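You operate a simulated robot arm through the tools that you are given. There is no shell and no other tool.

You are at the controls of a simulated two-armed robot. One attempt, no reset.

## Task
Test the blue double plug at 250 on the test box, then switch off.
Fine: its knob on 250; seat the plug before you switch on; it stays in its socket.
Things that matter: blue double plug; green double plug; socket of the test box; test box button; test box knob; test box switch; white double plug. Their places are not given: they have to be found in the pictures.

The check looks at the end state, three seconds after you hand in, the way a careful person would. Anything else that was tipped, shoved, dropped, spilled or broken makes it a failure.

## Robot
Two 7-joint arms with two-finger parallel grippers on one trunk that stands fixed in place. Base frame: the origin is at the foot of the trunk, x ahead of it, y to its left, z up. Lengths are in mm, angles in rad, forces in N, time in s.
The left shoulder is at [50, 165, 1155], the right one opposite. With the tool pointing down near the work surface each hand reaches from about 220 to 700 mm from the base axis, measured 20 degrees to its own side. Payload 3.91 kg a hand.
The TCP of each hand is the grasp point between the finger pads, 30 mm short of the fingertips. In the tool frame z runs along the fingers and y along their closing line. The gripper opens to 110 mm. The fingers are 20 mm wide and 10 mm thick; the gripper's body (48 by 112 mm) begins 55 mm behind the TCP.
Orientation is that of the tool frame in the base frame, as a unit quaternion [x, y, z, w]. With the fingers straight down and closing along the base's y, the tool's x points along the base's -x, its y along +y and its z along -z.

## Interface
- The arms move only by the tool nudge_tool. It takes "left_increments", "right_increments" or both (then of equal length, played together; a hand with none holds still); each is text: rows parted by semicolons, each of 7 numbers parted by spaces: the shift along the base's x, y, z in units of 250 mm (1.0 is 250 mm), then the turn, a rotation vector about the base's x, y, z in units of 90 degrees (1.0 is 90 degrees), then the opening, from 0 (shut) to 1 (fully open). In form: tx ty tz rx ry rz jaw; .... A call has 1 to 20 rows; each row is the pose to reach, as a shift and turn from the pose commanded when the call began. A call with a number of a shift or a turn outside -1 to 1 is refused whole. Each row takes 0.2 s and may step no farther than 50 mm and 0.15 rad from the row before; otherwise, or with a gripper value out of range, the whole call is refused. A pose out of reach is approached as far as the arm can. The call stops where the force on the tool passes 40 N (or 10 N more than at its start, if that is more) or the arm is blocked; 0.2 s more then pass. Each finger travels about 45 mm/s and halts on what it meets, pressing with about 28 N; the grip force reading is that of the motor and also rises with nothing between the fingers. The clock runs only during rows and for 0.2 s after the last one: add rows that repeat a pose to give the fingers time. It gives the time, the measured TCP pose, the force on the tool (base axes), the opening and the grip force at its end, in the units of the frame above (readings bear some noise), with the torque about the TCP (base axes, N m) and any sound that the robot's microphone picked up.
- Cameras (640 x 400 px; columns grow to the right, rows downward): "scene" is now at [99, 55.3, 1335.7]; the picture's right is [0.56, -0.83, 0.00], its down [-0.38, -0.26, -0.89] and it looks along [0.74, 0.49, -0.46] (base axes); focal length 229 px, centre (320, 200). "left" rides on the left gripper at [72, -17, -103] in its tool frame; the picture's right is [0.23, 0.97, 0.00], its down [-0.76, 0.18, -0.62] and it looks along [-0.61, 0.14, 0.78] (tool axes); focal length 222 px, centre (320, 200). "right" rides on the right gripper at [72, 17, -103] in its tool frame; the picture's right is [-0.23, 0.97, 0.00], its down [-0.76, -0.18, -0.62] and it looks along [-0.61, -0.14, 0.78] (tool axes); focal length 222 px, centre (320, 200).
- get_image(camera): a new picture of that camera. No time passes.
- lift_body(by): slides the trunk up (or, below 0, down) by that many mm; the arms and the scene camera ride with it, the base frame stays. It gives what a move gives, with no picture.
- turn_head(pan, tilt): turns the head with the scene camera to pan (to the left, within 1.396 rad either way) and tilt (down, from -0.506 to 1.204), counted from straight ahead of the robot. It gives what a move gives.
- pixel_to_xyz(camera, pixels): there is no depth. For up to 12 entries [column, row, z] of the newest picture of that camera ("zoom" is the newest enlarged one), the place [x, y] in the base frame at which the ray of that pixel passes the height z, good to about 3 mm, but the place of the scene camera against the robot may be out by one fixed shift of up to 12 mm in any direction. No time passes.
- inspect(camera, box): a new picture of the part [left, top, right, bottom] of that camera's present view, enlarged. No time passes.
- hand_in(): hands the job in; it is judged then, once.

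Unless the task says otherwise, let go and move clear before handing in.

The tools are called after "Call:" as a command line: name --argument value ..., lists and objects as JSON in quotes. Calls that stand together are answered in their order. nudge_tool: Moves the arms, as the interface text tells. Its arguments: {"type":"object","properties":{"left_increments":{"type":"string"},"right_increments":{"type":"string"}},"required":[]} The other tools are called the same way: lift_body (by) moves the trunk up or down; turn_head (pan, tilt) turns the head that bears the scene camera; get_image (camera) takes a picture; pixel_to_xyz (camera, pixels) gives the place at which the rays of pixels pass given heights; inspect (camera, box) takes an enlarged picture of a part of a camera's view; hand_in () hands the job in.

At the start:

```text
time_s: 0.0
left_tcp_pos: [257.1, 328.3, 1235.4]
left_orientation: [0.0, 1.0, 0.001, -0.001]
left_force: [-0.4, -0.1, 0.4]
left_ft_torque: [-0.02, -0.03, 0.02]
left_opening: 110.0
left_grip_force: 0.0
right_tcp_pos: [346.7, 59.6, 1240.8]
right_orientation: [0.001, 1.0, 0.001, 0.0]
right_force: [0.0, -0.1, 0.2]
right_ft_torque: [0.01, -0.02, -0.01]
right_opening: 110.1
right_grip_force: 0.0
trunk travel left (down, up): [-375.0, 128.0]
head pan, tilt (commanded): [0.592, 0.482]
```

scene: 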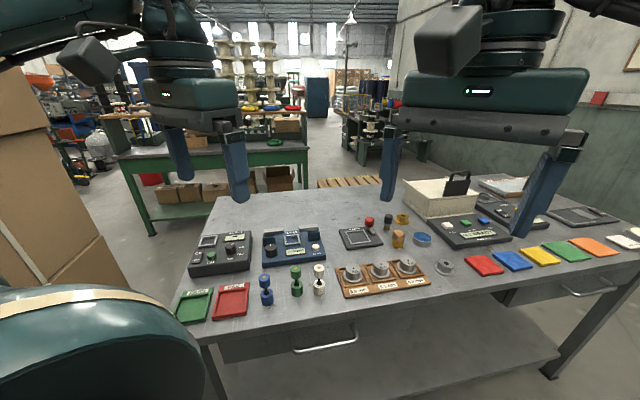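
right: 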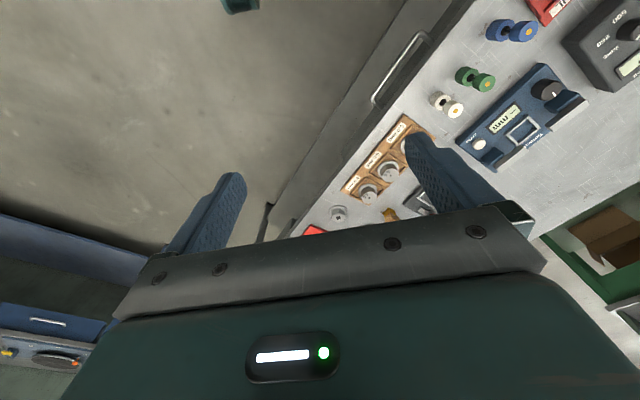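
left: 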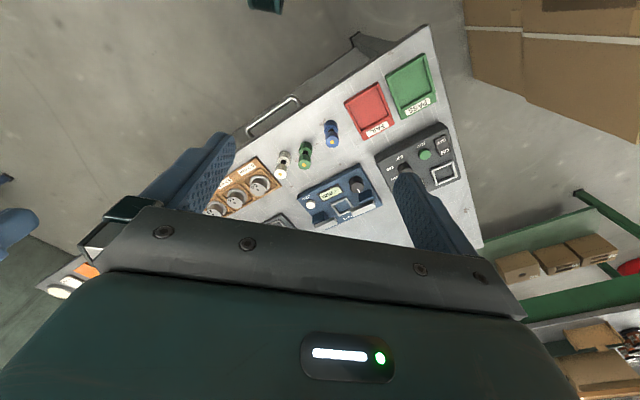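

The scene picture shows two boxes, a dark one near (220,252) and a blue one near (293,245), and the blue, green and white plugs near (266,288), (296,280) and (319,278). I will enlarge these regions to tell which box is the test box.

Call:
inspect --camera "scene" --box '[180, 220, 340, 320]'

Call:
inspect --camera "left" --box '[260, 50, 480, 230]'

Call:
inspect --camera "right" --box '[420, 0, 640, 180]'

Call:
inspect --camera "scene" --box '[330, 190, 490, 290]'

```text
4.00 times, centred on (260, 270) of scene
```

zoom: 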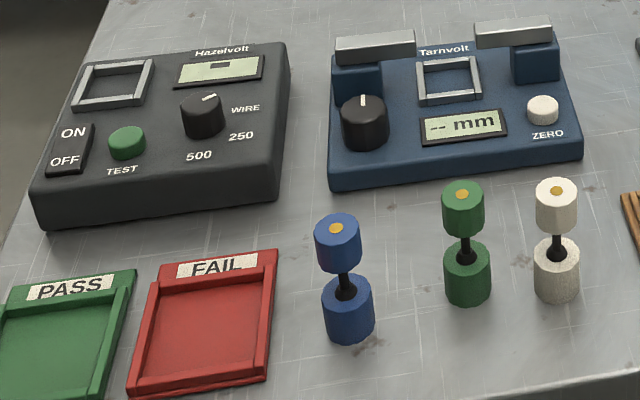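

```text
2.22 times, centred on (370, 140) of left
```

zoom: 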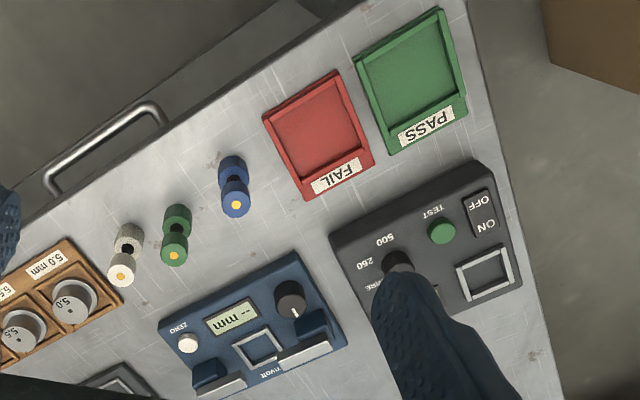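

```text
2.22 times, centred on (530, 90) of right
```

zoom: 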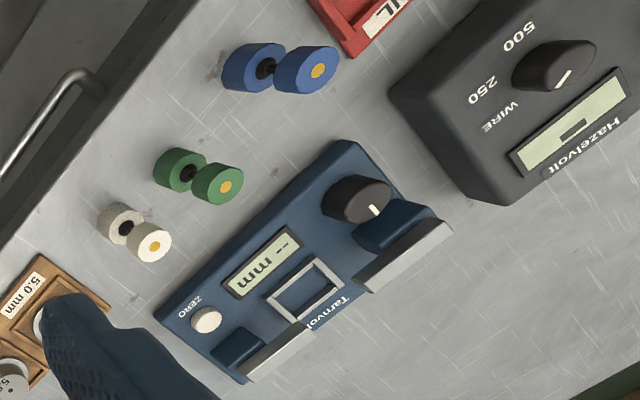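

```text
4.00 times, centred on (410, 240) of scene
```

zoom: 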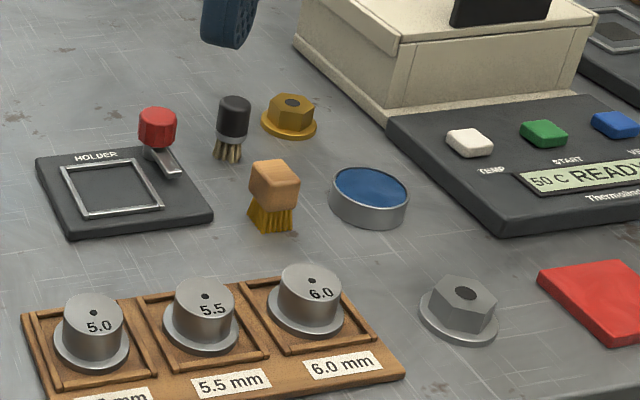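

The dark box "Hazelvolt" has a TEST button, an ON/OFF switch, a knob marked 500/250/WIRE and a square socket, so it is the test box. I will triangulate the yellow dots on top of the plugs, at about (332,142) in left and (529,31) in right, to find the heights.

Call:
pixel_to_xyz --camera "left" --pixels '[[331.7, 142.3, 800], [331.7, 142.3, 900], [331.7, 142.3, 1000], [304.7, 164.8, 800], [304.7, 164.8, 900], [304.7, 164.8, 1000], [280.8, 175.6, 800], [280.8, 175.6, 900], [280.8, 175.6, 1000]]'

Call:
pixel_to_xyz --camera "right" --pixels '[[528.6, 31.4, 800], [528.6, 31.4, 900], [528.6, 31.4, 1000], [487.2, 84.1, 800], [487.2, 84.1, 900], [487.2, 84.1, 1000], [455.2, 110.7, 800], [455.2, 110.7, 900], [455.2, 110.7, 1000]]'

Call:
pixel_to_xyz --camera "scene" --pixels '[[264, 277, 800], [264, 277, 900], [264, 277, 1000], [295.5, 268.5, 900], [319, 267.5, 900]]'

```text
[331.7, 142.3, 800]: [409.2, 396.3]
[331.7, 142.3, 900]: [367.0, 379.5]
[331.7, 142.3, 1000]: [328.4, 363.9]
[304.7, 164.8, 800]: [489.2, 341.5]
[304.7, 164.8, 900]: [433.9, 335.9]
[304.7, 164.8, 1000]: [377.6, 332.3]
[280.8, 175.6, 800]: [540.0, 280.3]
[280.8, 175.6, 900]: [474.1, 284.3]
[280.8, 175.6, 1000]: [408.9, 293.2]
```

```text
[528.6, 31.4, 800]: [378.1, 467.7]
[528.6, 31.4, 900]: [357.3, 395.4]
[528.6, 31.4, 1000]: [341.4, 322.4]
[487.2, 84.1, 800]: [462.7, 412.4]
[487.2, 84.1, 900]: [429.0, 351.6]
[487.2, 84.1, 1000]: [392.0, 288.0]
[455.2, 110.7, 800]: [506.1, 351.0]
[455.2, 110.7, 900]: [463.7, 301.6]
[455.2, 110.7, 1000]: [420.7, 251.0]
```

```text
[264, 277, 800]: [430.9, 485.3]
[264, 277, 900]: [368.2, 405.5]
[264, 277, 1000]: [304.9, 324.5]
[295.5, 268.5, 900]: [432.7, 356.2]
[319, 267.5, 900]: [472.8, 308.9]
```

The blue plug's top comes out near (354, 375, 928), with the green one at about (419,335) and the white one at about (452,286). Next I will estimate where the test box parts lie, using scene pixels (208,241) socket, (231,247) knob, (197,257) switch and (212,255) button.

Call:
pixel_to_xyz --camera "scene" --pixels '[[208.2, 241.2, 900], [230.7, 247.5, 910], [197.5, 257, 900], [211.7, 255.5, 900], [267, 304, 870], [189, 273, 870], [252, 267, 870], [315, 230, 900]]'

Call:
pixel_to_xyz --camera "left" --pixels '[[444, 173.5, 900], [425, 154.5, 900], [443, 146, 900], [407, 167, 910]]'

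```text
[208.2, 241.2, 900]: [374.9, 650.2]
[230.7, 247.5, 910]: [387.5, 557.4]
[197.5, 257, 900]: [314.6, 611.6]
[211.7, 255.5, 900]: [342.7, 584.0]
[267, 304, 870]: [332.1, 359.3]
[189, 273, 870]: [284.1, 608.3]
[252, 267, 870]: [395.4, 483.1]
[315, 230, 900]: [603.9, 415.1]
```

```text
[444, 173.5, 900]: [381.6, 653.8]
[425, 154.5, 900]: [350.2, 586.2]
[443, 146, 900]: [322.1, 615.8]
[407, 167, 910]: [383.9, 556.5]
```

The socket sits near (378,652), the knob near (385,557), the button near (347,585) and the switch near (319,614), all within the left arm's reach. I will bring the left hand above the robot's side of the box for a closer look and turn the head that way.

Call:
nudge_tool --left_increments "0 0.15 -0.1 0 0 0 1; 0 0.3 -0.2 0 0 0 1; 0 0.45 -0.3 0 0 0 1; 0 0.6 -0.4 0 0 0 1; 0 0.75 -0.5 0 0 0 1; 0 0.85 -0.55 0 0 0 1"

Call:
turn_head --pan 0.95 --tilt 0.7

Call:
get_image --camera "left"

Call:
get_image --camera "scene"

```text
time_s: 1.4
left_tcp_pos: [254.0, 515.9, 1110.5]
left_orientation: [0.0, 1.0, 0.0, 0.0]
left_force: [-0.1, -0.4, 0.3]
left_ft_torque: [0.01, -0.04, -0.02]
left_opening: 110.1
left_grip_force: 0.1
left hand out of reach, approached as far as the arm can: row 6
right_tcp_pos: [346.1, 56.9, 1241.7]
right_orientation: [0.0, 1.0, 0.002, 0.001]
right_force: [0.5, 0.2, 0.3]
right_ft_torque: [0.02, -0.06, 0.01]
right_opening: 109.7
right_grip_force: 0.0
trunk travel left (down, up): [-375.0, 128.0]
head pan, tilt (commanded): [0.592, 0.482]
```

```text
time_s: 2.2
left_tcp_pos: [257.2, 515.2, 1109.2]
left_orientation: [0.0, 1.0, 0.0, 0.0]
left_force: [0.4, 0.0, -0.3]
left_ft_torque: [0.0, 0.01, 0.01]
left_opening: 109.9
left_grip_force: 0.0
right_tcp_pos: [347.7, 57.9, 1240.3]
right_orientation: [0.001, 1.0, 0.0, 0.0]
right_force: [0.2, -0.2, -0.5]
right_ft_torque: [0.0, 0.01, 0.0]
right_opening: 110.2
right_grip_force: 0.1
trunk travel left (down, up): [-375.0, 128.0]
head pan, tilt (commanded): [0.949, 0.7]
```

```text
taken
```

left: 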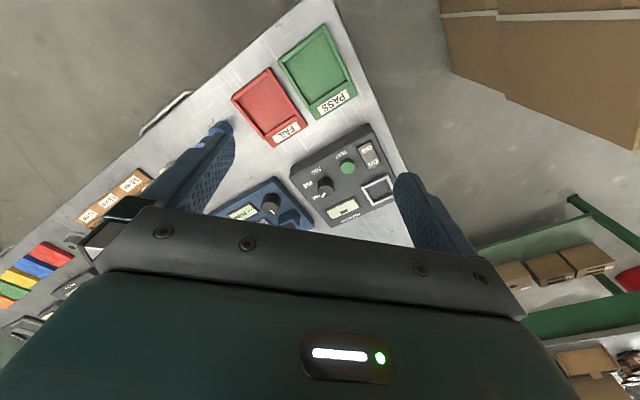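

```text
taken
```

scene: 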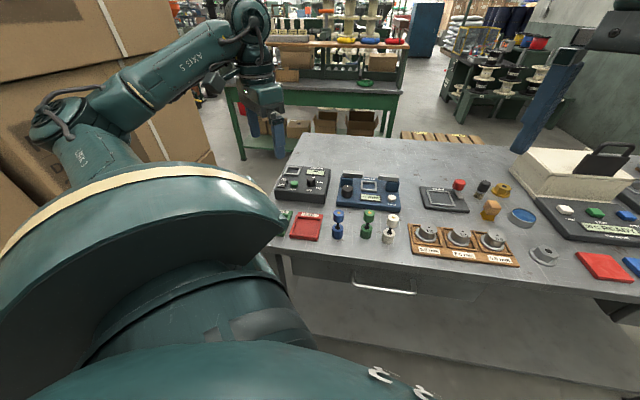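

The left hand stopped at about y=515 because row 6 was at its reach limit at this height, and the box is visible around (345,175). I will enlarge it for detail.

Call:
inspect --camera "left" --box '[265, 115, 425, 235]'

Call:
inspect --camera "scene" --box '[265, 150, 425, 250]'

```text
3.33 times, centred on (345, 175) of left
```

zoom: 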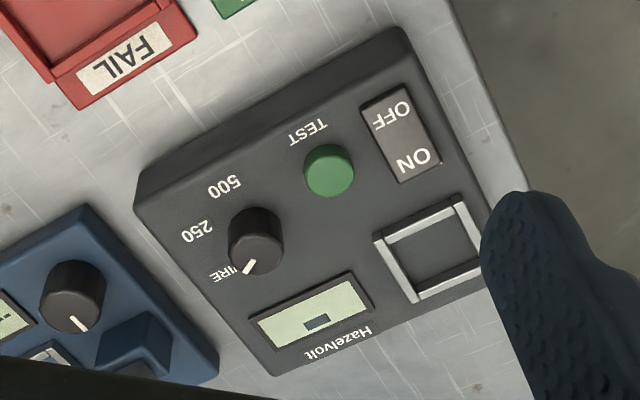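

```text
4.00 times, centred on (345, 200) of scene
```

zoom: 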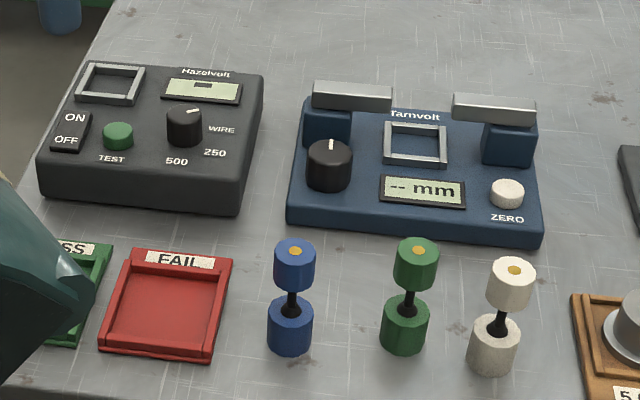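

The knob's white line points toward WIRE. I will take rays from this left view for the button, the socket corners, the labels and the switch to work out heights.

Call:
pixel_to_xyz --camera "left" --pixels '[[347.7, 165.4, 900], [347.7, 165.4, 920], [366.8, 183.2, 900], [382.0, 180.0, 900], [316.2, 170.8, 900], [308.0, 184.3, 900], [318.0, 196.9, 900], [326.8, 186.4, 900]]'

Call:
pixel_to_xyz --camera "zoom" --pixels '[[117, 130, 900], [184, 115, 900], [110, 85, 900], [70, 132, 900]]'

```text
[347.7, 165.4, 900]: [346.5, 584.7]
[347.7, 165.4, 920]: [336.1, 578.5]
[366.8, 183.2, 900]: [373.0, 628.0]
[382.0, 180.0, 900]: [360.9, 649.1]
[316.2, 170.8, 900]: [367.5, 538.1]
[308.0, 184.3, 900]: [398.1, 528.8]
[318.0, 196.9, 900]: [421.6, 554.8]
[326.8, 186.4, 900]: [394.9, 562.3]
```

```text
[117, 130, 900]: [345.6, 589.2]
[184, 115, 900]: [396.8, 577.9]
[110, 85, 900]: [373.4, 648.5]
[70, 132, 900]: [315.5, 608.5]
```

Triangulating the button gives a height of about 900 mm. I will lower the left hand over the front of the box with the fingers still well clear, for a sharper view.

Call:
nudge_tool --left_increments "0.05 0.03 -0.13 0 0 0 1; 0.13 0.1 -0.26 0 0 0 1; 0.21 0.16 -0.4 0 0 0 1"

Call:
get_image --camera "left"

Call:
get_image --camera "scene"

```text
time_s: 3.0
left_tcp_pos: [314.1, 521.9, 1016.2]
left_orientation: [-0.002, 1.0, 0.0, 0.0]
left_force: [0.5, -0.3, 0.0]
left_ft_torque: [-0.01, 0.01, -0.01]
left_opening: 110.2
left_grip_force: 0.0
left hand out of reach, approached as far as the arm can: row 1, 2, 3
right_tcp_pos: [348.3, 58.3, 1240.2]
right_orientation: [0.0, 1.0, 0.001, 0.0]
right_force: [0.5, -0.7, -0.2]
right_ft_torque: [-0.02, 0.01, -0.02]
right_opening: 109.9
right_grip_force: 0.0
trunk travel left (down, up): [-375.0, 128.0]
head pan, tilt (commanded): [0.949, 0.7]
```

```text
taken
```

left: 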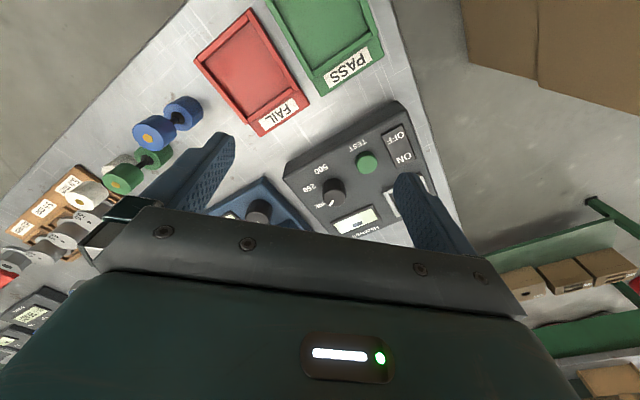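

```text
taken
```

scene: 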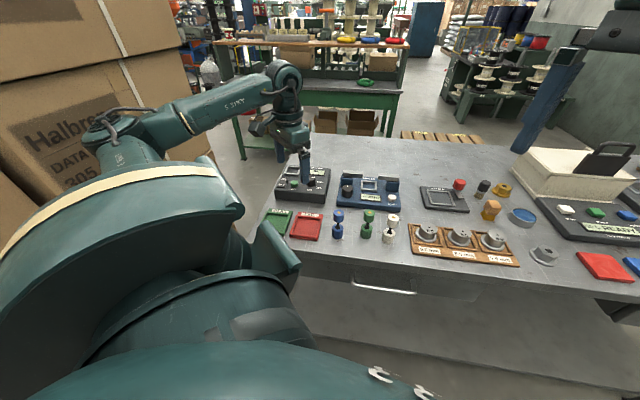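

The hand stalled near y=522 because of a limit rather than distance; the arm does not look stretched. The box sits turned about 40° and the natural wrist pose would be too, so I will turn the tool about +40° around the vertical while holding position.

Call:
nudge_tool --left_increments "0 0 0.02 0 0 0.09 1; 0 0 0.04 0 0 0.18 1; 0 0 0.06 0 0 0.27 1; 0 0 0.06 0 0 0.36 1; 0 0 0.06 0 0 0.45 1; 0 0 0.06 0 0 0.45 1"

Call:
get_image --camera "left"

```text
time_s: 4.4
left_tcp_pos: [316.0, 519.7, 1026.8]
left_orientation: [-0.348, 0.938, 0.0, 0.0]
left_force: [-0.3, 0.8, 0.3]
left_ft_torque: [0.06, -0.02, 0.03]
left_opening: 110.0
left_grip_force: 0.0
right_tcp_pos: [347.3, 59.5, 1239.2]
right_orientation: [0.0, 1.0, 0.0, 0.0]
right_force: [0.6, -0.5, -0.8]
right_ft_torque: [-0.02, 0.01, 0.02]
right_opening: 110.0
right_grip_force: 0.0
trunk travel left (down, up): [-375.0, 128.0]
head pan, tilt (commanded): [0.949, 0.7]
```

```text
taken
```

left: 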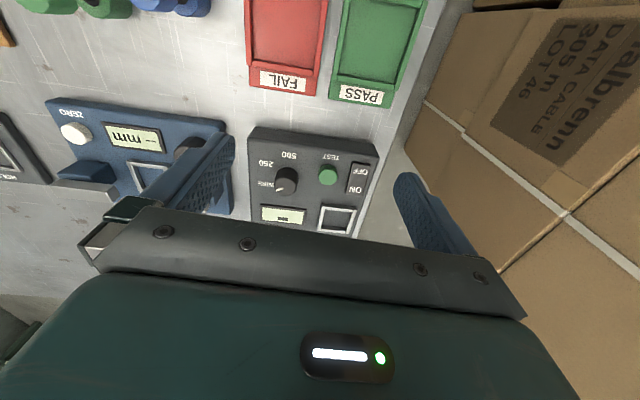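

The yaw turn worked; the box is now square in view between the fingers. I will enlarge it and read off the positions.

Call:
inspect --camera "left" --box '[230, 120, 390, 240]'

```text
3.33 times, centred on (310, 180) of left
```

zoom: 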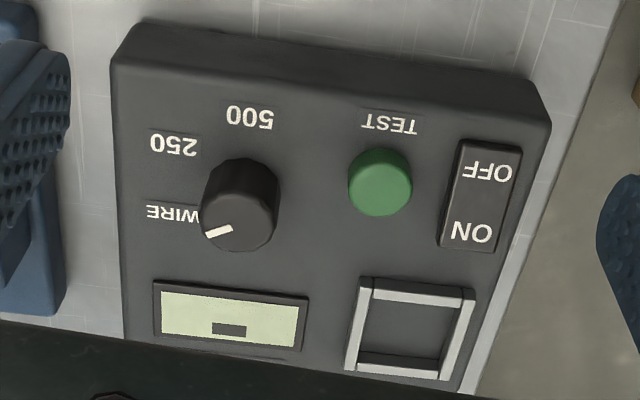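

Call:
pixel_to_xyz --camera "zoom" --pixels '[[380, 180, 900], [380, 180, 920], [240, 205, 900], [247, 215, 910], [218, 231, 910], [250, 117, 895], [173, 145, 895], [172, 213, 895], [372, 280, 895], [470, 292, 895], [352, 370, 895], [446, 378, 895]]'

Call:
pixel_to_xyz --camera "zoom" --pixels '[[487, 172, 900], [471, 232, 900], [463, 140, 895], [520, 148, 895], [440, 243, 895], [496, 253, 895], [412, 325, 895], [113, 65, 895], [550, 130, 895], [140, 22, 870], [230, 230, 910], [205, 236, 910]]'

```text
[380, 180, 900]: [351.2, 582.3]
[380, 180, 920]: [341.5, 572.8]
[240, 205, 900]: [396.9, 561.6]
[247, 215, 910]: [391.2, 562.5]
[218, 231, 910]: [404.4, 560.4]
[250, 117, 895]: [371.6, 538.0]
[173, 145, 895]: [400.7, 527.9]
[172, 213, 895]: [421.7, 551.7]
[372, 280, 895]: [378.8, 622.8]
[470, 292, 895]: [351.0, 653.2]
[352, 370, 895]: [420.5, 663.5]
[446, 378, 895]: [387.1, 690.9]
```

```text
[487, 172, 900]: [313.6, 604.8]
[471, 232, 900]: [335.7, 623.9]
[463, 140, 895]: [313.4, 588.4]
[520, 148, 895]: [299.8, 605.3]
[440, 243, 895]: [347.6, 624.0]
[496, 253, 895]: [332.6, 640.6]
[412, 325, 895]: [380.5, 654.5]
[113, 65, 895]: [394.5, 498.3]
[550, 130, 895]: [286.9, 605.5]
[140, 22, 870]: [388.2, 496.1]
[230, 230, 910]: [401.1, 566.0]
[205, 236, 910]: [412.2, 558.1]
```

The button comes out at about (349,584,900), the knob near (392,562), the box turned about 45°, and the WIRE, 250 and 500 labels about 60° apart. I will hover over the knob at z≈1000 to check reach and see it close up.

Call:
nudge_tool --left_increments "0.1 0.05 -0.03 0 0 0.02 1; 0.2 0.11 -0.06 0 0 0.048 1; 0.304 0.168 -0.108 0 0 0.048 1; 0.304 0.168 -0.108 0 0 0.048 1"

Call:
get_image --camera "left"

Call:
inspect --camera "left" --box '[230, 80, 430, 205]'

```text
time_s: 5.4
left_tcp_pos: [391.5, 561.7, 999.3]
left_orientation: [-0.382, 0.924, 0.0, 0.0]
left_force: [-0.7, -0.1, 0.0]
left_ft_torque: [0.01, -0.02, -0.01]
left_opening: 109.9
left_grip_force: 0.0
right_tcp_pos: [348.0, 58.4, 1241.1]
right_orientation: [0.0, 1.0, 0.001, 0.0]
right_force: [0.0, -0.8, 0.3]
right_ft_torque: [-0.02, 0.02, -0.01]
right_opening: 110.1
right_grip_force: 0.1
trunk travel left (down, up): [-375.0, 128.0]
head pan, tilt (commanded): [0.949, 0.7]
```

```text
taken
```

left: 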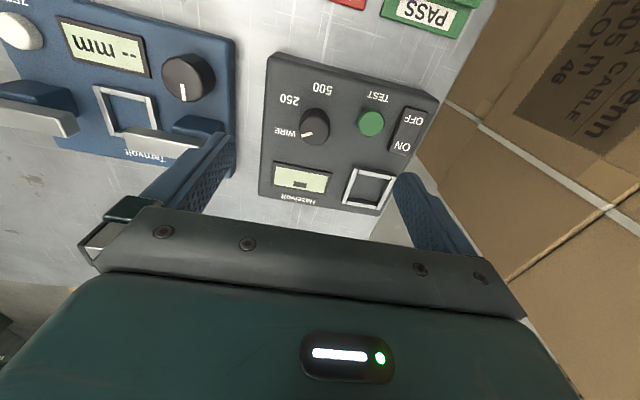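

```text
3.20 times, centred on (330, 142) of left
```

zoom: 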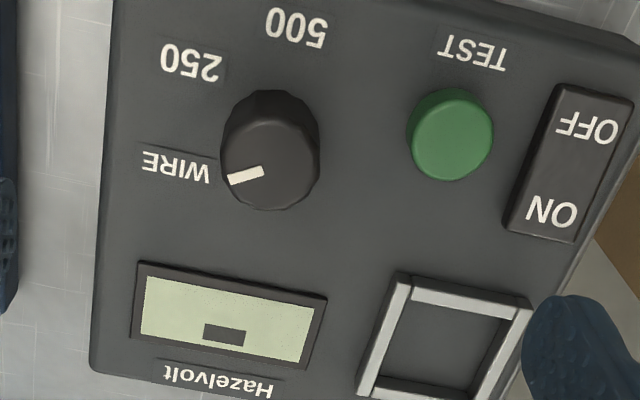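

The hover works at yaw 45° and the knob's white line, from (262,170) to (230,182) in the zoom, points at WIRE. I will query positions from this closer view.

Call:
pixel_to_xyz --camera "zoom" --pixels '[[270, 165, 912], [270, 165, 920], [262, 170, 912], [230, 182, 912], [296, 28, 895], [190, 63, 895], [177, 168, 895], [452, 133, 900], [588, 128, 900], [551, 212, 900], [555, 85, 895], [585, 243, 895]]'

Call:
pixel_to_xyz --camera "zoom" --pixels '[[393, 272, 905], [532, 298, 905], [357, 393, 905], [410, 303, 895], [510, 322, 895], [380, 375, 895], [480, 390, 895], [113, 5, 895], [92, 370, 895], [640, 45, 895], [640, 100, 895]]'

```text
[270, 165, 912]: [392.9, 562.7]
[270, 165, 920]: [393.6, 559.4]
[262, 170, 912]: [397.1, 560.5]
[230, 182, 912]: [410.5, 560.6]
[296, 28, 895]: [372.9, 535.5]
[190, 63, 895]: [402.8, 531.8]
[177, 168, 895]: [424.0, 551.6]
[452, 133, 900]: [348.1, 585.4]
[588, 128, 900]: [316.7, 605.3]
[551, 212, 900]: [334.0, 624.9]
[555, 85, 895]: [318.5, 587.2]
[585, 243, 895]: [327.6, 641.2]
```

```text
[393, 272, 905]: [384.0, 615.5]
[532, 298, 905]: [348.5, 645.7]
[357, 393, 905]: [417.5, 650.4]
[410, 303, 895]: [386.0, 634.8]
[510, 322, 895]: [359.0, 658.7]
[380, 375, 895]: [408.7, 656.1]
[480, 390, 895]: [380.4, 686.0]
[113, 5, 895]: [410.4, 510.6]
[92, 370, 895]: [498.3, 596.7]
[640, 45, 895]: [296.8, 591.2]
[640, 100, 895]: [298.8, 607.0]
```

The labels lie about 60° apart and the pointer matches WIRE, so the knob needs about −60° (clockwise seen from above) to reach 250. I will turn the hand to yaw 90° over the knob with a part-closed jaw to check reach before grasping.

Call:
nudge_tool --left_increments "0 0 0 0 0 0.085 0.8; 0 0 0 0 0 0.17 0.6; 0 0 0 0 0 0.255 0.5; 0 0 0 0 0 0.34 0.5; 0 0 0 0 0 0.425 0.5; 0 0 0 0 0 0.5 0.5; 0 0 0 0 0 0.5 0.5"

Call:
inspect --camera "left" --box '[220, 60, 420, 200]'

```text
time_s: 7.0
left_tcp_pos: [391.8, 561.2, 998.4]
left_orientation: [-0.707, 0.707, 0.0, 0.0]
left_force: [1.1, -0.3, 0.0]
left_ft_torque: [0.0, 0.03, -0.01]
left_opening: 55.0
left_grip_force: 0.0
right_tcp_pos: [346.9, 58.5, 1240.9]
right_orientation: [0.0, 1.0, 0.0, 0.0]
right_force: [0.2, 0.7, 0.7]
right_ft_torque: [-0.01, 0.04, -0.02]
right_opening: 110.2
right_grip_force: 0.0
trunk travel left (down, up): [-375.0, 128.0]
head pan, tilt (commanded): [0.949, 0.7]
```

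```text
2.86 times, centred on (320, 130) of left
```

zoom: 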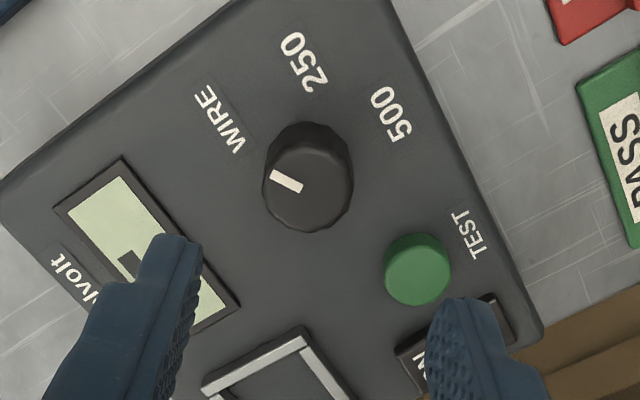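

At yaw 90° the arm still reaches. The knob top at zoom pixel (307,185) suggests it is a few mm off my centre estimate, so I will query the positions again from this view.

Call:
pixel_to_xyz --camera "zoom" --pixels '[[307, 185, 912], [307, 185, 912], [307, 190, 908], [418, 268, 904], [306, 60, 893], [392, 114, 893], [220, 118, 893], [272, 178, 912], [302, 188, 912]]'

```text
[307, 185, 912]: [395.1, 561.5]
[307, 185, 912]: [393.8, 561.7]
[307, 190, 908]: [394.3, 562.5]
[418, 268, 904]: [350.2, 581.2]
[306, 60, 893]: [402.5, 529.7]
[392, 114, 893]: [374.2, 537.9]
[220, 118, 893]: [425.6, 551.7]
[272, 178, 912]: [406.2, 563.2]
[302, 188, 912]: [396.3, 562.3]
```

Repeated readings put the knob near (394,561) to within a few mm. I will lower the fingertips to just above the knob top and check the centring by eye.

Call:
nudge_tool --left_increments "0.012 0 -0.08 0 0 0 0.45; 0.012 0 -0.16 0 0 0 0.45; 0.012 0 -0.19 0 0 0 0.45; 0.012 0 -0.19 0 0 0 0.45"

Call:
inspect --camera "left" --box '[240, 90, 400, 210]'

Call:
inspect --camera "scene" --box '[255, 130, 355, 210]'

```text
time_s: 8.0
left_tcp_pos: [393.3, 560.9, 952.6]
left_orientation: [-0.706, 0.708, 0.001, 0.0]
left_force: [0.6, 0.0, 0.1]
left_ft_torque: [0.01, -0.03, -0.01]
left_opening: 49.7
left_grip_force: 0.1
right_tcp_pos: [348.1, 59.0, 1241.1]
right_orientation: [0.0, 1.0, 0.0, -0.001]
right_force: [0.3, -1.1, 0.0]
right_ft_torque: [0.03, -0.02, 0.0]
right_opening: 110.1
right_grip_force: 0.0
trunk travel left (down, up): [-375.0, 128.0]
head pan, tilt (commanded): [0.949, 0.7]
```

```text
3.33 times, centred on (320, 150) of left
```

zoom: 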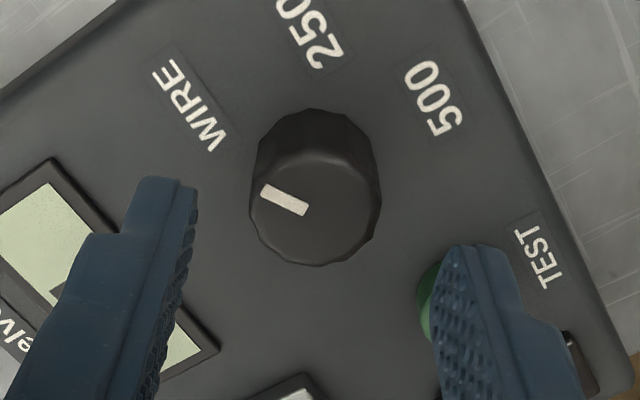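

```text
5.00 times, centred on (305, 170) of scene
```

zoom: 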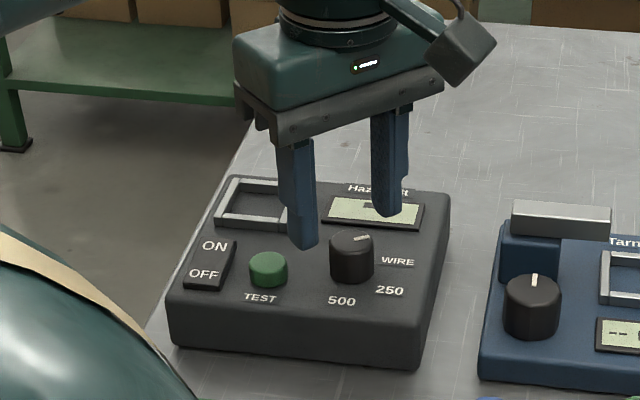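

The fingertips straddle the knob, with its top centre at zoom (315,208) against the finger midline at about (320,244). I will shift about 2 mm in each axis and lower so the pads straddle the knob, watching the force.

Call:
nudge_tool --left_increments "0.008 -0.008 -0.03 0 0 0 0.45; 0.008 -0.008 -0.06 0 0 0 0.45; 0.008 -0.008 -0.08 0 0 0 0.45; 0.008 -0.008 -0.08 0 0 0 0.45"

Call:
inspect --camera "left" --box '[240, 90, 400, 210]'

Call:
inspect --camera "scene" --box '[265, 150, 345, 210]'

```text
time_s: 9.0
left_tcp_pos: [396.7, 559.3, 930.6]
left_orientation: [-0.707, 0.708, 0.0, 0.0]
left_force: [0.9, -0.7, -0.4]
left_ft_torque: [-0.01, 0.02, -0.01]
left_opening: 49.5
left_grip_force: 0.1
right_tcp_pos: [347.8, 58.7, 1241.4]
right_orientation: [0.0, 1.0, 0.002, 0.0]
right_force: [-0.2, 0.1, -0.1]
right_ft_torque: [0.0, -0.01, 0.03]
right_opening: 110.0
right_grip_force: 0.0
trunk travel left (down, up): [-375.0, 128.0]
head pan, tilt (commanded): [0.949, 0.7]
```

```text
3.33 times, centred on (320, 150) of left
```

zoom: 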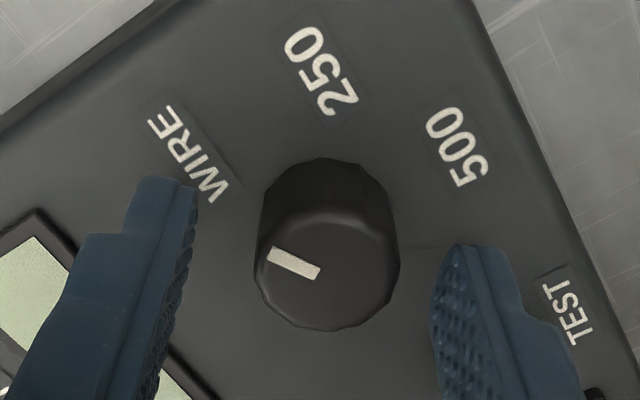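

```text
6.67 times, centred on (305, 180) of scene
```

zoom: 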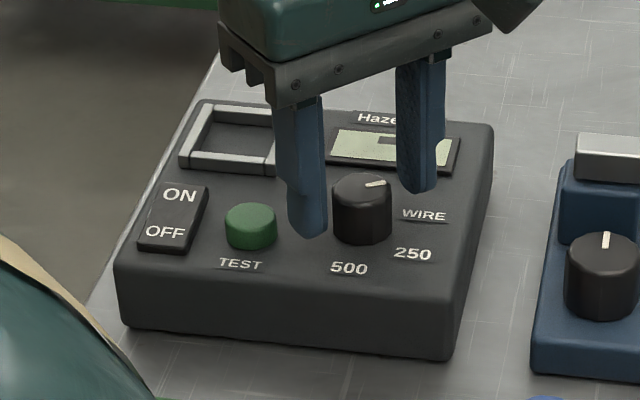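

The pads now straddle the knob at tip height about 900 with no contact force, and the knob's top centre at zoom (327,270) is within about 1.5 mm of centre. I will trim slightly and close on the knob.

Call:
nudge_tool --left_increments "-0.003 -0.006 0 0 0 0 0.45; -0.003 -0.006 0 0 0 0 0.2; -0.003 -0.006 0 0 0 0 0.2; -0.003 -0.006 0 0 0 0 0.2; -0.003 -0.006 0 0 0 0 0.2"

Call:
inspect --camera "left" --box '[240, 90, 400, 210]'

```text
time_s: 10.2
left_tcp_pos: [395.9, 557.9, 932.6]
left_orientation: [-0.707, 0.707, 0.0, 0.0]
left_force: [-0.1, -1.0, -0.8]
left_ft_torque: [-0.19, 0.04, 0.02]
left_opening: 26.7
left_grip_force: 45.2
right_tcp_pos: [347.9, 59.0, 1240.2]
right_orientation: [0.0, 1.0, 0.001, 0.0]
right_force: [-0.5, 0.4, -0.8]
right_ft_torque: [-0.01, -0.01, 0.03]
right_opening: 110.1
right_grip_force: 0.1
trunk travel left (down, up): [-375.0, 128.0]
head pan, tilt (commanded): [0.949, 0.7]
```

```text
3.33 times, centred on (320, 150) of left
```

zoom: 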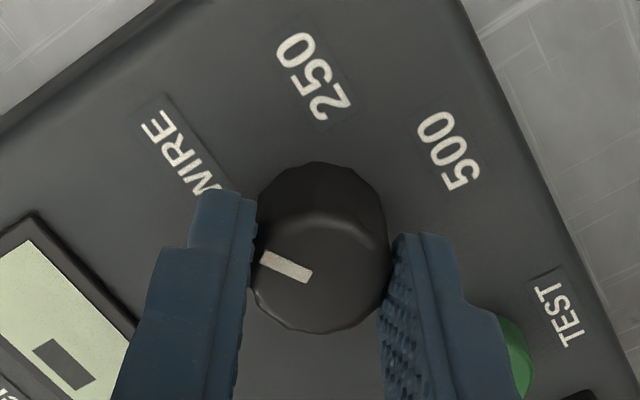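

The jaw stopped at 26.7 mm on the knob with almost no side force, so the grip is centred. I will turn it 60° clockwise about the vertical.

Call:
nudge_tool --left_increments "0 0 0 0 0 -0.085 0.2; 0 0 0 0 0 -0.17 0.2; 0 0 0 0 0 -0.255 0.2; 0 0 0 0 0 -0.34 0.2; 0 0 0 0 0 -0.425 0.2; 0 0 0 0 0 -0.51 0.2; 0 0 0 0 0 -0.595 0.2; 0 0 0 0 0 -0.667 0.2; 0 0 0 0 0 -0.667 0.2"

Call:
inspect --camera "left" --box '[240, 90, 400, 210]'

Call:
inspect --camera "scene" --box '[265, 150, 345, 210]'

```text
time_s: 12.2
left_tcp_pos: [395.0, 559.1, 932.7]
left_orientation: [-0.256, 0.967, 0.0, -0.001]
left_force: [-13.4, -5.4, -16.2]
left_ft_torque: [0.22, -0.24, 0.01]
left_opening: 26.8
left_grip_force: 45.1
right_tcp_pos: [346.8, 59.2, 1241.8]
right_orientation: [0.0, 1.0, 0.001, 0.0]
right_force: [0.0, 0.1, -0.1]
right_ft_torque: [-0.01, 0.01, 0.0]
right_opening: 109.7
right_grip_force: 0.0
trunk travel left (down, up): [-375.0, 128.0]
head pan, tilt (commanded): [0.949, 0.7]
```

```text
3.33 times, centred on (320, 150) of left
```

zoom: 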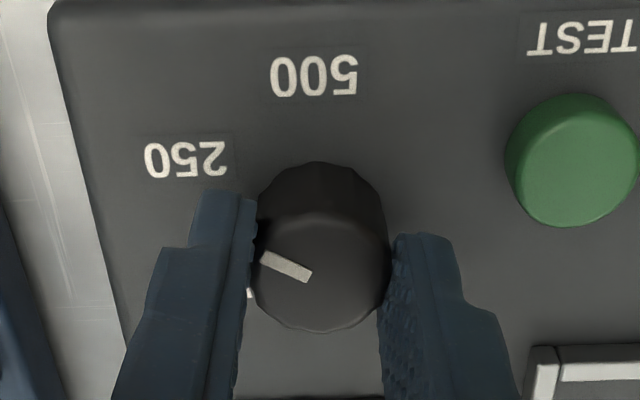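

```text
6.67 times, centred on (305, 180) of scene
```

zoom: 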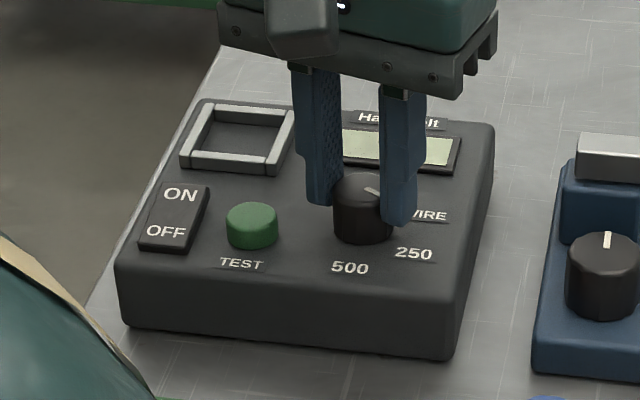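

The knob turned with the fingers and its line now points at the 250 label at zoom (185,158). I will open the jaw and rise to check it uncovered.

Call:
nudge_tool --left_increments "0 0 0 0 0 0 0.45; 0 0 0 0 0 0 0.45; 0 0 0.05 0 0 0 0.45; 0 0 0.15 0 0 0 0.45; 0 0 0.28 0 0 0 0.45; 0 0 0.28 0 0 0.06 0.45; 0 0 0.28 0 0 0.12 0.45; 0 0 0.28 0 0 0.17 0.45; 0 0 0.28 0 0 0.17 0.45"

Call:
inspect --camera "left" --box '[240, 50, 400, 170]'

Call:
inspect --camera "scene" --box '[265, 150, 345, 210]'

```text
time_s: 14.2
left_tcp_pos: [396.2, 557.1, 1003.3]
left_orientation: [-0.384, 0.923, 0.0, 0.001]
left_force: [1.3, -0.2, 0.0]
left_ft_torque: [0.02, 0.02, -0.01]
left_opening: 49.6
left_grip_force: 0.0
right_tcp_pos: [347.5, 59.8, 1242.5]
right_orientation: [0.0, 1.0, 0.001, 0.0]
right_force: [-0.1, -0.6, -0.7]
right_ft_torque: [-0.01, -0.03, 0.0]
right_opening: 110.0
right_grip_force: 0.0
trunk travel left (down, up): [-375.0, 128.0]
head pan, tilt (commanded): [0.949, 0.7]
```

```text
3.33 times, centred on (320, 110) of left
```

zoom: 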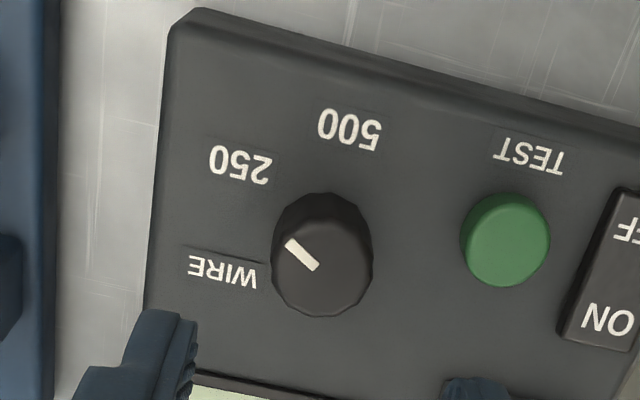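

```text
6.67 times, centred on (305, 180) of scene
```

zoom: 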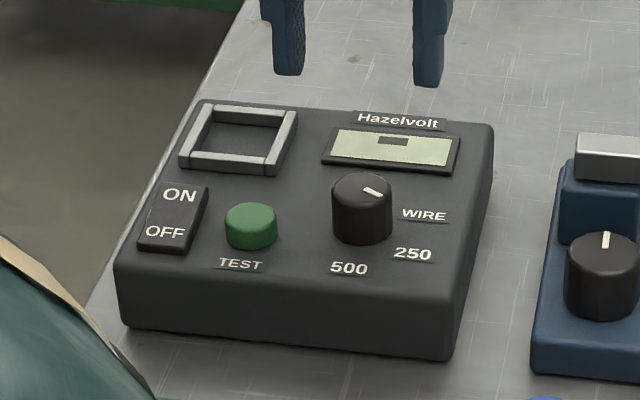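

The line now aims at 250 in both pictures. I will enlarge further to measure its angle precisely against the label.

Call:
inspect --camera "left" --box '[284, 85, 348, 145]'

Call:
inspect --camera "scene" --box '[303, 170, 335, 192]'

```text
6.67 times, centred on (316, 115) of left
```

zoom: 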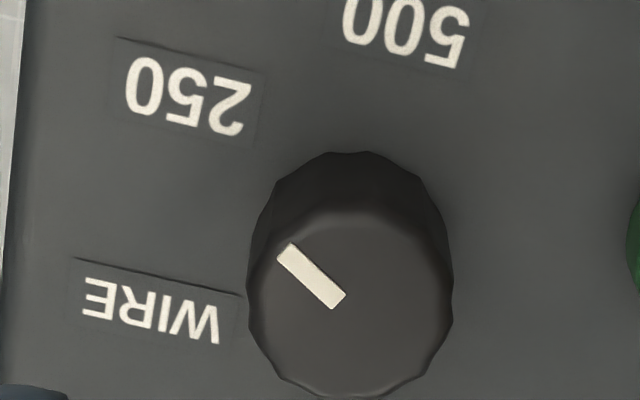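

```text
16.00 times, centred on (319, 181) of scene
```

zoom: 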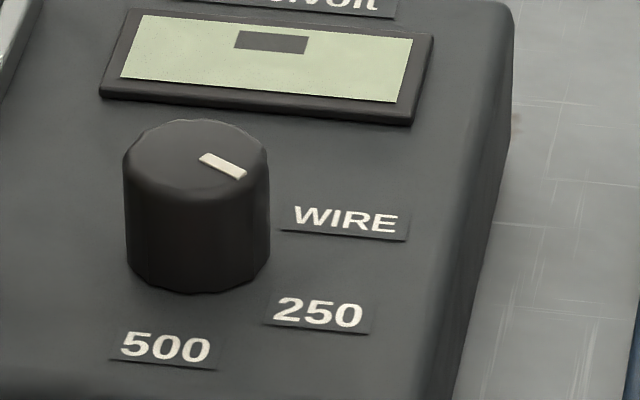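

The pointer measures about −31° against the 250 label's −29° in the box frame, so the knob is on 250. Now I will hover the left hand over the blue plug near (354,375).

Call:
nudge_tool --left_increments "-0.034 -0.146 0.02 0 0 0 0.5; -0.068 -0.292 0.02 0 0 0 0.5; -0.102 -0.438 0.02 0 0 0 0.5; -0.136 -0.584 0.02 0 0 0 0.5; -0.168 -0.728 0.02 0 0 0 0.5; -0.168 -0.728 0.02 0 0 0 0.5"

Call:
get_image --camera "left"

Call:
inspect --camera "left" --box '[240, 60, 400, 200]'

Call:
get_image --camera "scene"

```text
time_s: 15.6
left_tcp_pos: [353.1, 375.8, 1006.8]
left_orientation: [-0.384, 0.923, 0.0, -0.001]
left_force: [0.3, 0.2, 0.8]
left_ft_torque: [0.0, 0.0, 0.02]
left_opening: 54.9
left_grip_force: 0.1
right_tcp_pos: [348.5, 58.6, 1241.3]
right_orientation: [0.001, 1.0, 0.001, 0.0]
right_force: [0.9, 0.4, 0.4]
right_ft_torque: [0.01, 0.01, 0.0]
right_opening: 109.9
right_grip_force: 0.1
trunk travel left (down, up): [-375.0, 128.0]
head pan, tilt (commanded): [0.949, 0.7]
```

```text
taken
```

left: 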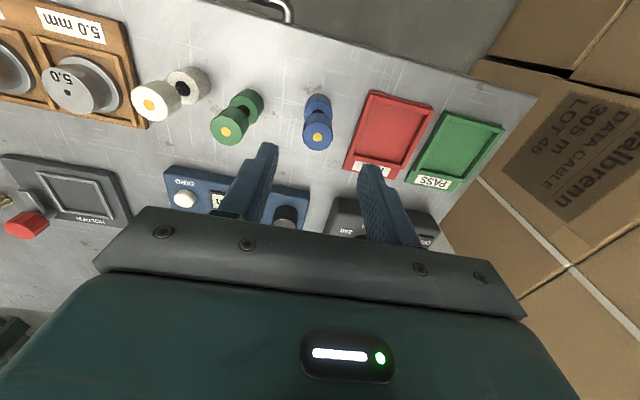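

```text
2.86 times, centred on (320, 130) of left
```

zoom: 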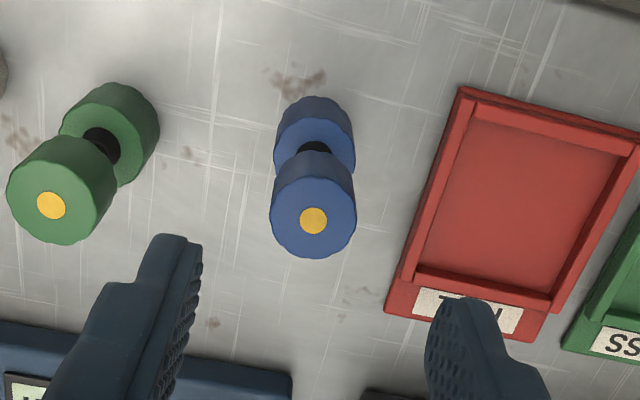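

```text
taken
```

scene: 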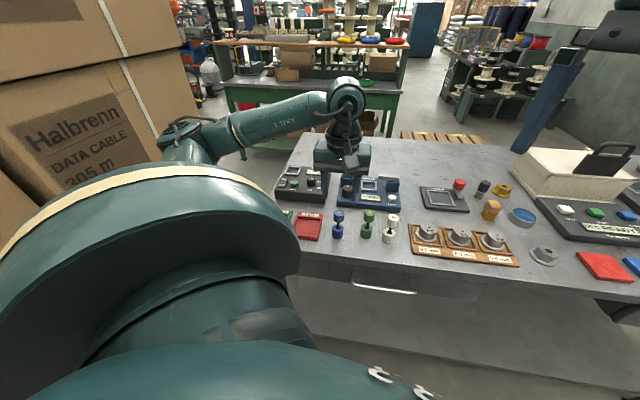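

The blue plug stands at zoom (314,221), roughly centred between the open fingers. I will query its top and base, and the table marks, to fix the heights.

Call:
pixel_to_xyz --camera "left" --pixels '[[317.9, 137.3, 900], [317.9, 137.3, 928], [317.9, 137.3, 928], [317.9, 137.3, 940], [225.9, 131.8, 928], [225.9, 131.8, 928], [318.5, 94, 860], [318.5, 94, 850], [318.5, 94, 840]]'

Call:
inspect --camera "scene" --box '[300, 190, 420, 260]'

Call:
inspect --camera "left" --box '[290, 85, 350, 150]'

Call:
get_image --camera "right"

```text
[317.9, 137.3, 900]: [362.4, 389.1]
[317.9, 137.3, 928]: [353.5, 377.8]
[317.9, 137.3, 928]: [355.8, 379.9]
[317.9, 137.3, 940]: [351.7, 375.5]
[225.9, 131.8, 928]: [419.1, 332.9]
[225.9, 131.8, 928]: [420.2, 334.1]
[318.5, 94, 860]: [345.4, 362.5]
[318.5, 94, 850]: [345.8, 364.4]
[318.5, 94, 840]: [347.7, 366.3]
```

```text
5.33 times, centred on (360, 225) of scene
```

zoom: 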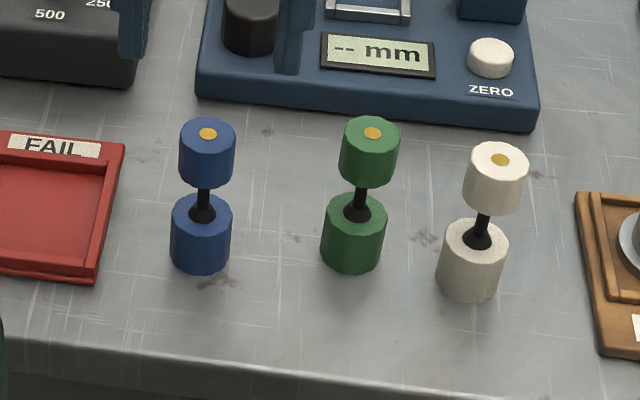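

```text
6.15 times, centred on (320, 118) of left
```

zoom: 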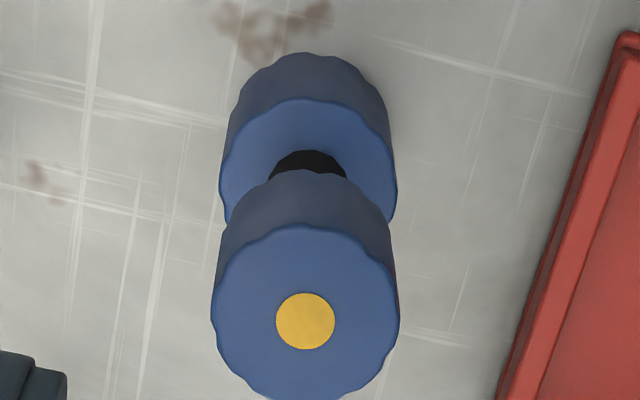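

```text
taken
```

right: 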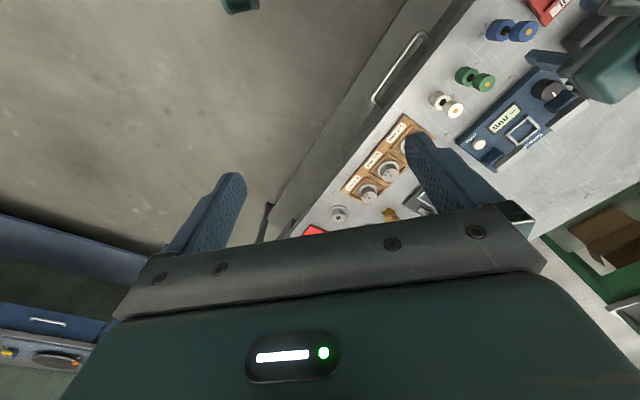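

The plugs are about 80 mm tall, with the table near z≈848 and the box top near 893. Before grasping, I will test reach over the socket near (382,655) and measure the socket with an empty hand.

Call:
nudge_tool --left_increments "0.02 0.18 0 0 0 0 0.5; 0.04 0.36 0 0 0 0 0.5; 0.06 0.54 0 0 0 0 0.5; 0.08 0.72 0 0 0 0 0.5; 0.09 0.9 0 0 0 0 0.5; 0.1 1.0 0 0 0 0 0.5; 0.1 1.0 0 0 0 0 0.5"

Call:
get_image --camera "left"

Call:
inspect --camera "left" --box '[250, 60, 390, 160]'

```text
time_s: 17.2
left_tcp_pos: [379.1, 625.1, 1008.5]
left_orientation: [-0.383, 0.924, 0.001, 0.0]
left_force: [0.8, 0.1, 0.0]
left_ft_torque: [0.01, -0.01, 0.02]
left_opening: 55.4
left_grip_force: 0.0
right_tcp_pos: [346.7, 59.3, 1240.7]
right_orientation: [-0.001, 1.0, 0.0, 0.0]
right_force: [-0.7, 1.1, -0.8]
right_ft_torque: [0.03, -0.01, 0.03]
right_opening: 109.8
right_grip_force: 0.1
trunk travel left (down, up): [-375.0, 128.0]
head pan, tilt (commanded): [0.949, 0.7]
```

```text
taken
```

left: 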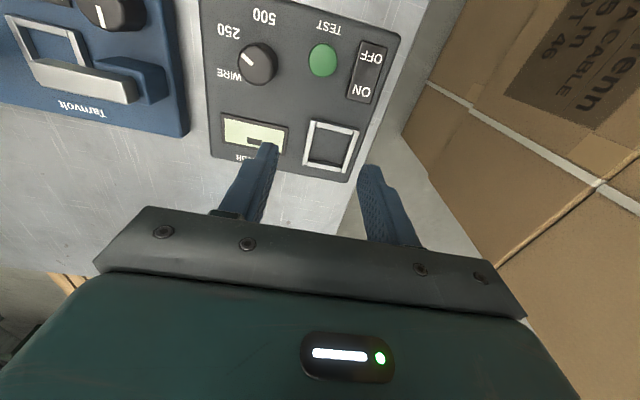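

```text
4.00 times, centred on (320, 110) of left
```

zoom: 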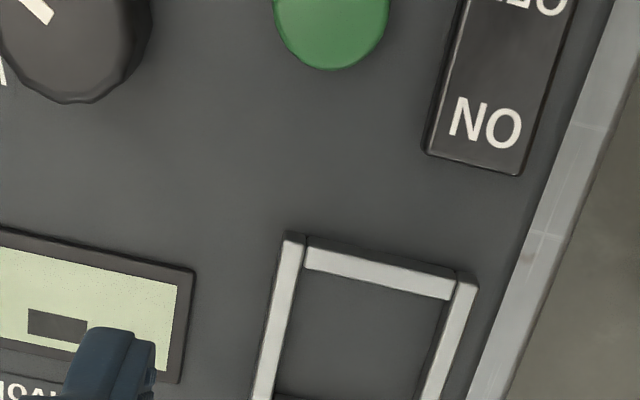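

The hand reaches (379,625,1008) without trouble and the socket is visible around (330,147). I will enlarge the whole socket.

Call:
inspect --camera "left" --box '[280, 110, 376, 190]'

```text
5.00 times, centred on (328, 150) of left
```

zoom: 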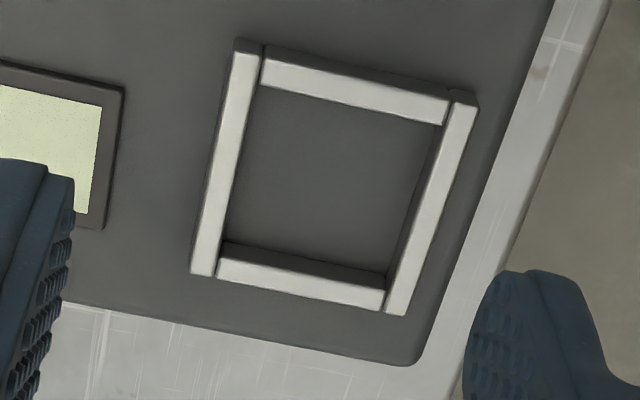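

Call:
pixel_to_xyz --camera "zoom" --pixels '[[325.4, 192.5, 900], [325.4, 192.5, 900], [325.4, 192.5, 900], [235, 50, 900], [475, 100, 900], [403, 315, 900], [192, 275, 900], [263, 88, 900], [443, 122, 900], [385, 290, 900], [220, 255, 900]]'

Call:
pixel_to_xyz --camera "left" --pixels '[[324, 60, 904], [324, 60, 904], [371, 58, 900], [361, 91, 900], [380, 40, 895], [352, 40, 895], [344, 98, 895], [374, 104, 895]]'

Call:
inspect --camera "left" --box '[300, 25, 400, 115]'

Call:
inspect --camera "scene" --box '[270, 155, 335, 205]'

```text
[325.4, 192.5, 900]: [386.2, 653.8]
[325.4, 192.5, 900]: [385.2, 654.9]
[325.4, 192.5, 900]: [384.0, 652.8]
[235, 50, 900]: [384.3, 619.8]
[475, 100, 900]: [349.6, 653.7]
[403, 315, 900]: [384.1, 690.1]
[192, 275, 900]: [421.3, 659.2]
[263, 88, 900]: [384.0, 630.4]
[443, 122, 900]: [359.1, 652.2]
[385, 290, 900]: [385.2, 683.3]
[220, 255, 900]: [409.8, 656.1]
```

```text
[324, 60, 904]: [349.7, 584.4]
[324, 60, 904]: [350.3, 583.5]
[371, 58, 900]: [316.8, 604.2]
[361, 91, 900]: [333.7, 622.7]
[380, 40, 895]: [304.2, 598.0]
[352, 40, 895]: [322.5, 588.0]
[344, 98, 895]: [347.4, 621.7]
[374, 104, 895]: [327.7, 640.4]
```

```text
4.44 times, centred on (350, 70) of left
```

zoom: 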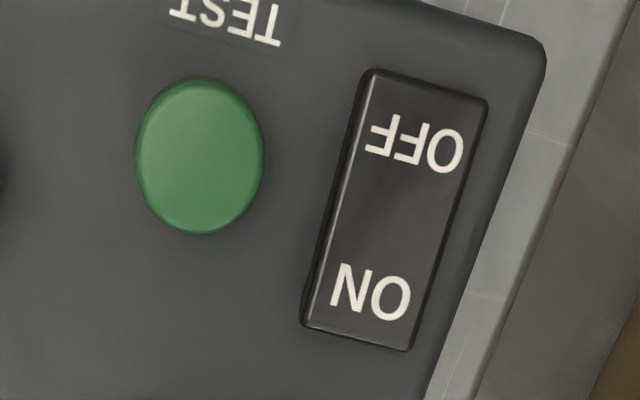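

```text
8.00 times, centred on (302, 180) of scene
```

zoom: 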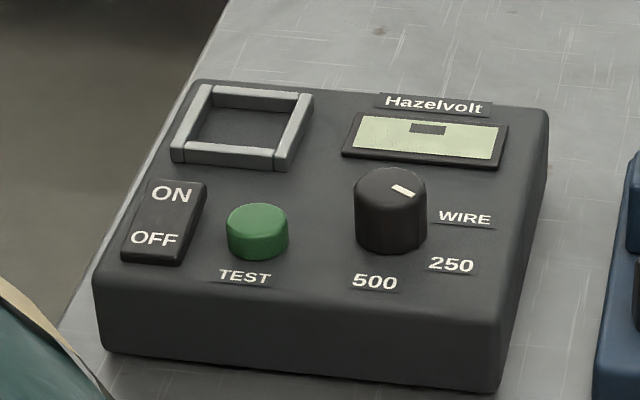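

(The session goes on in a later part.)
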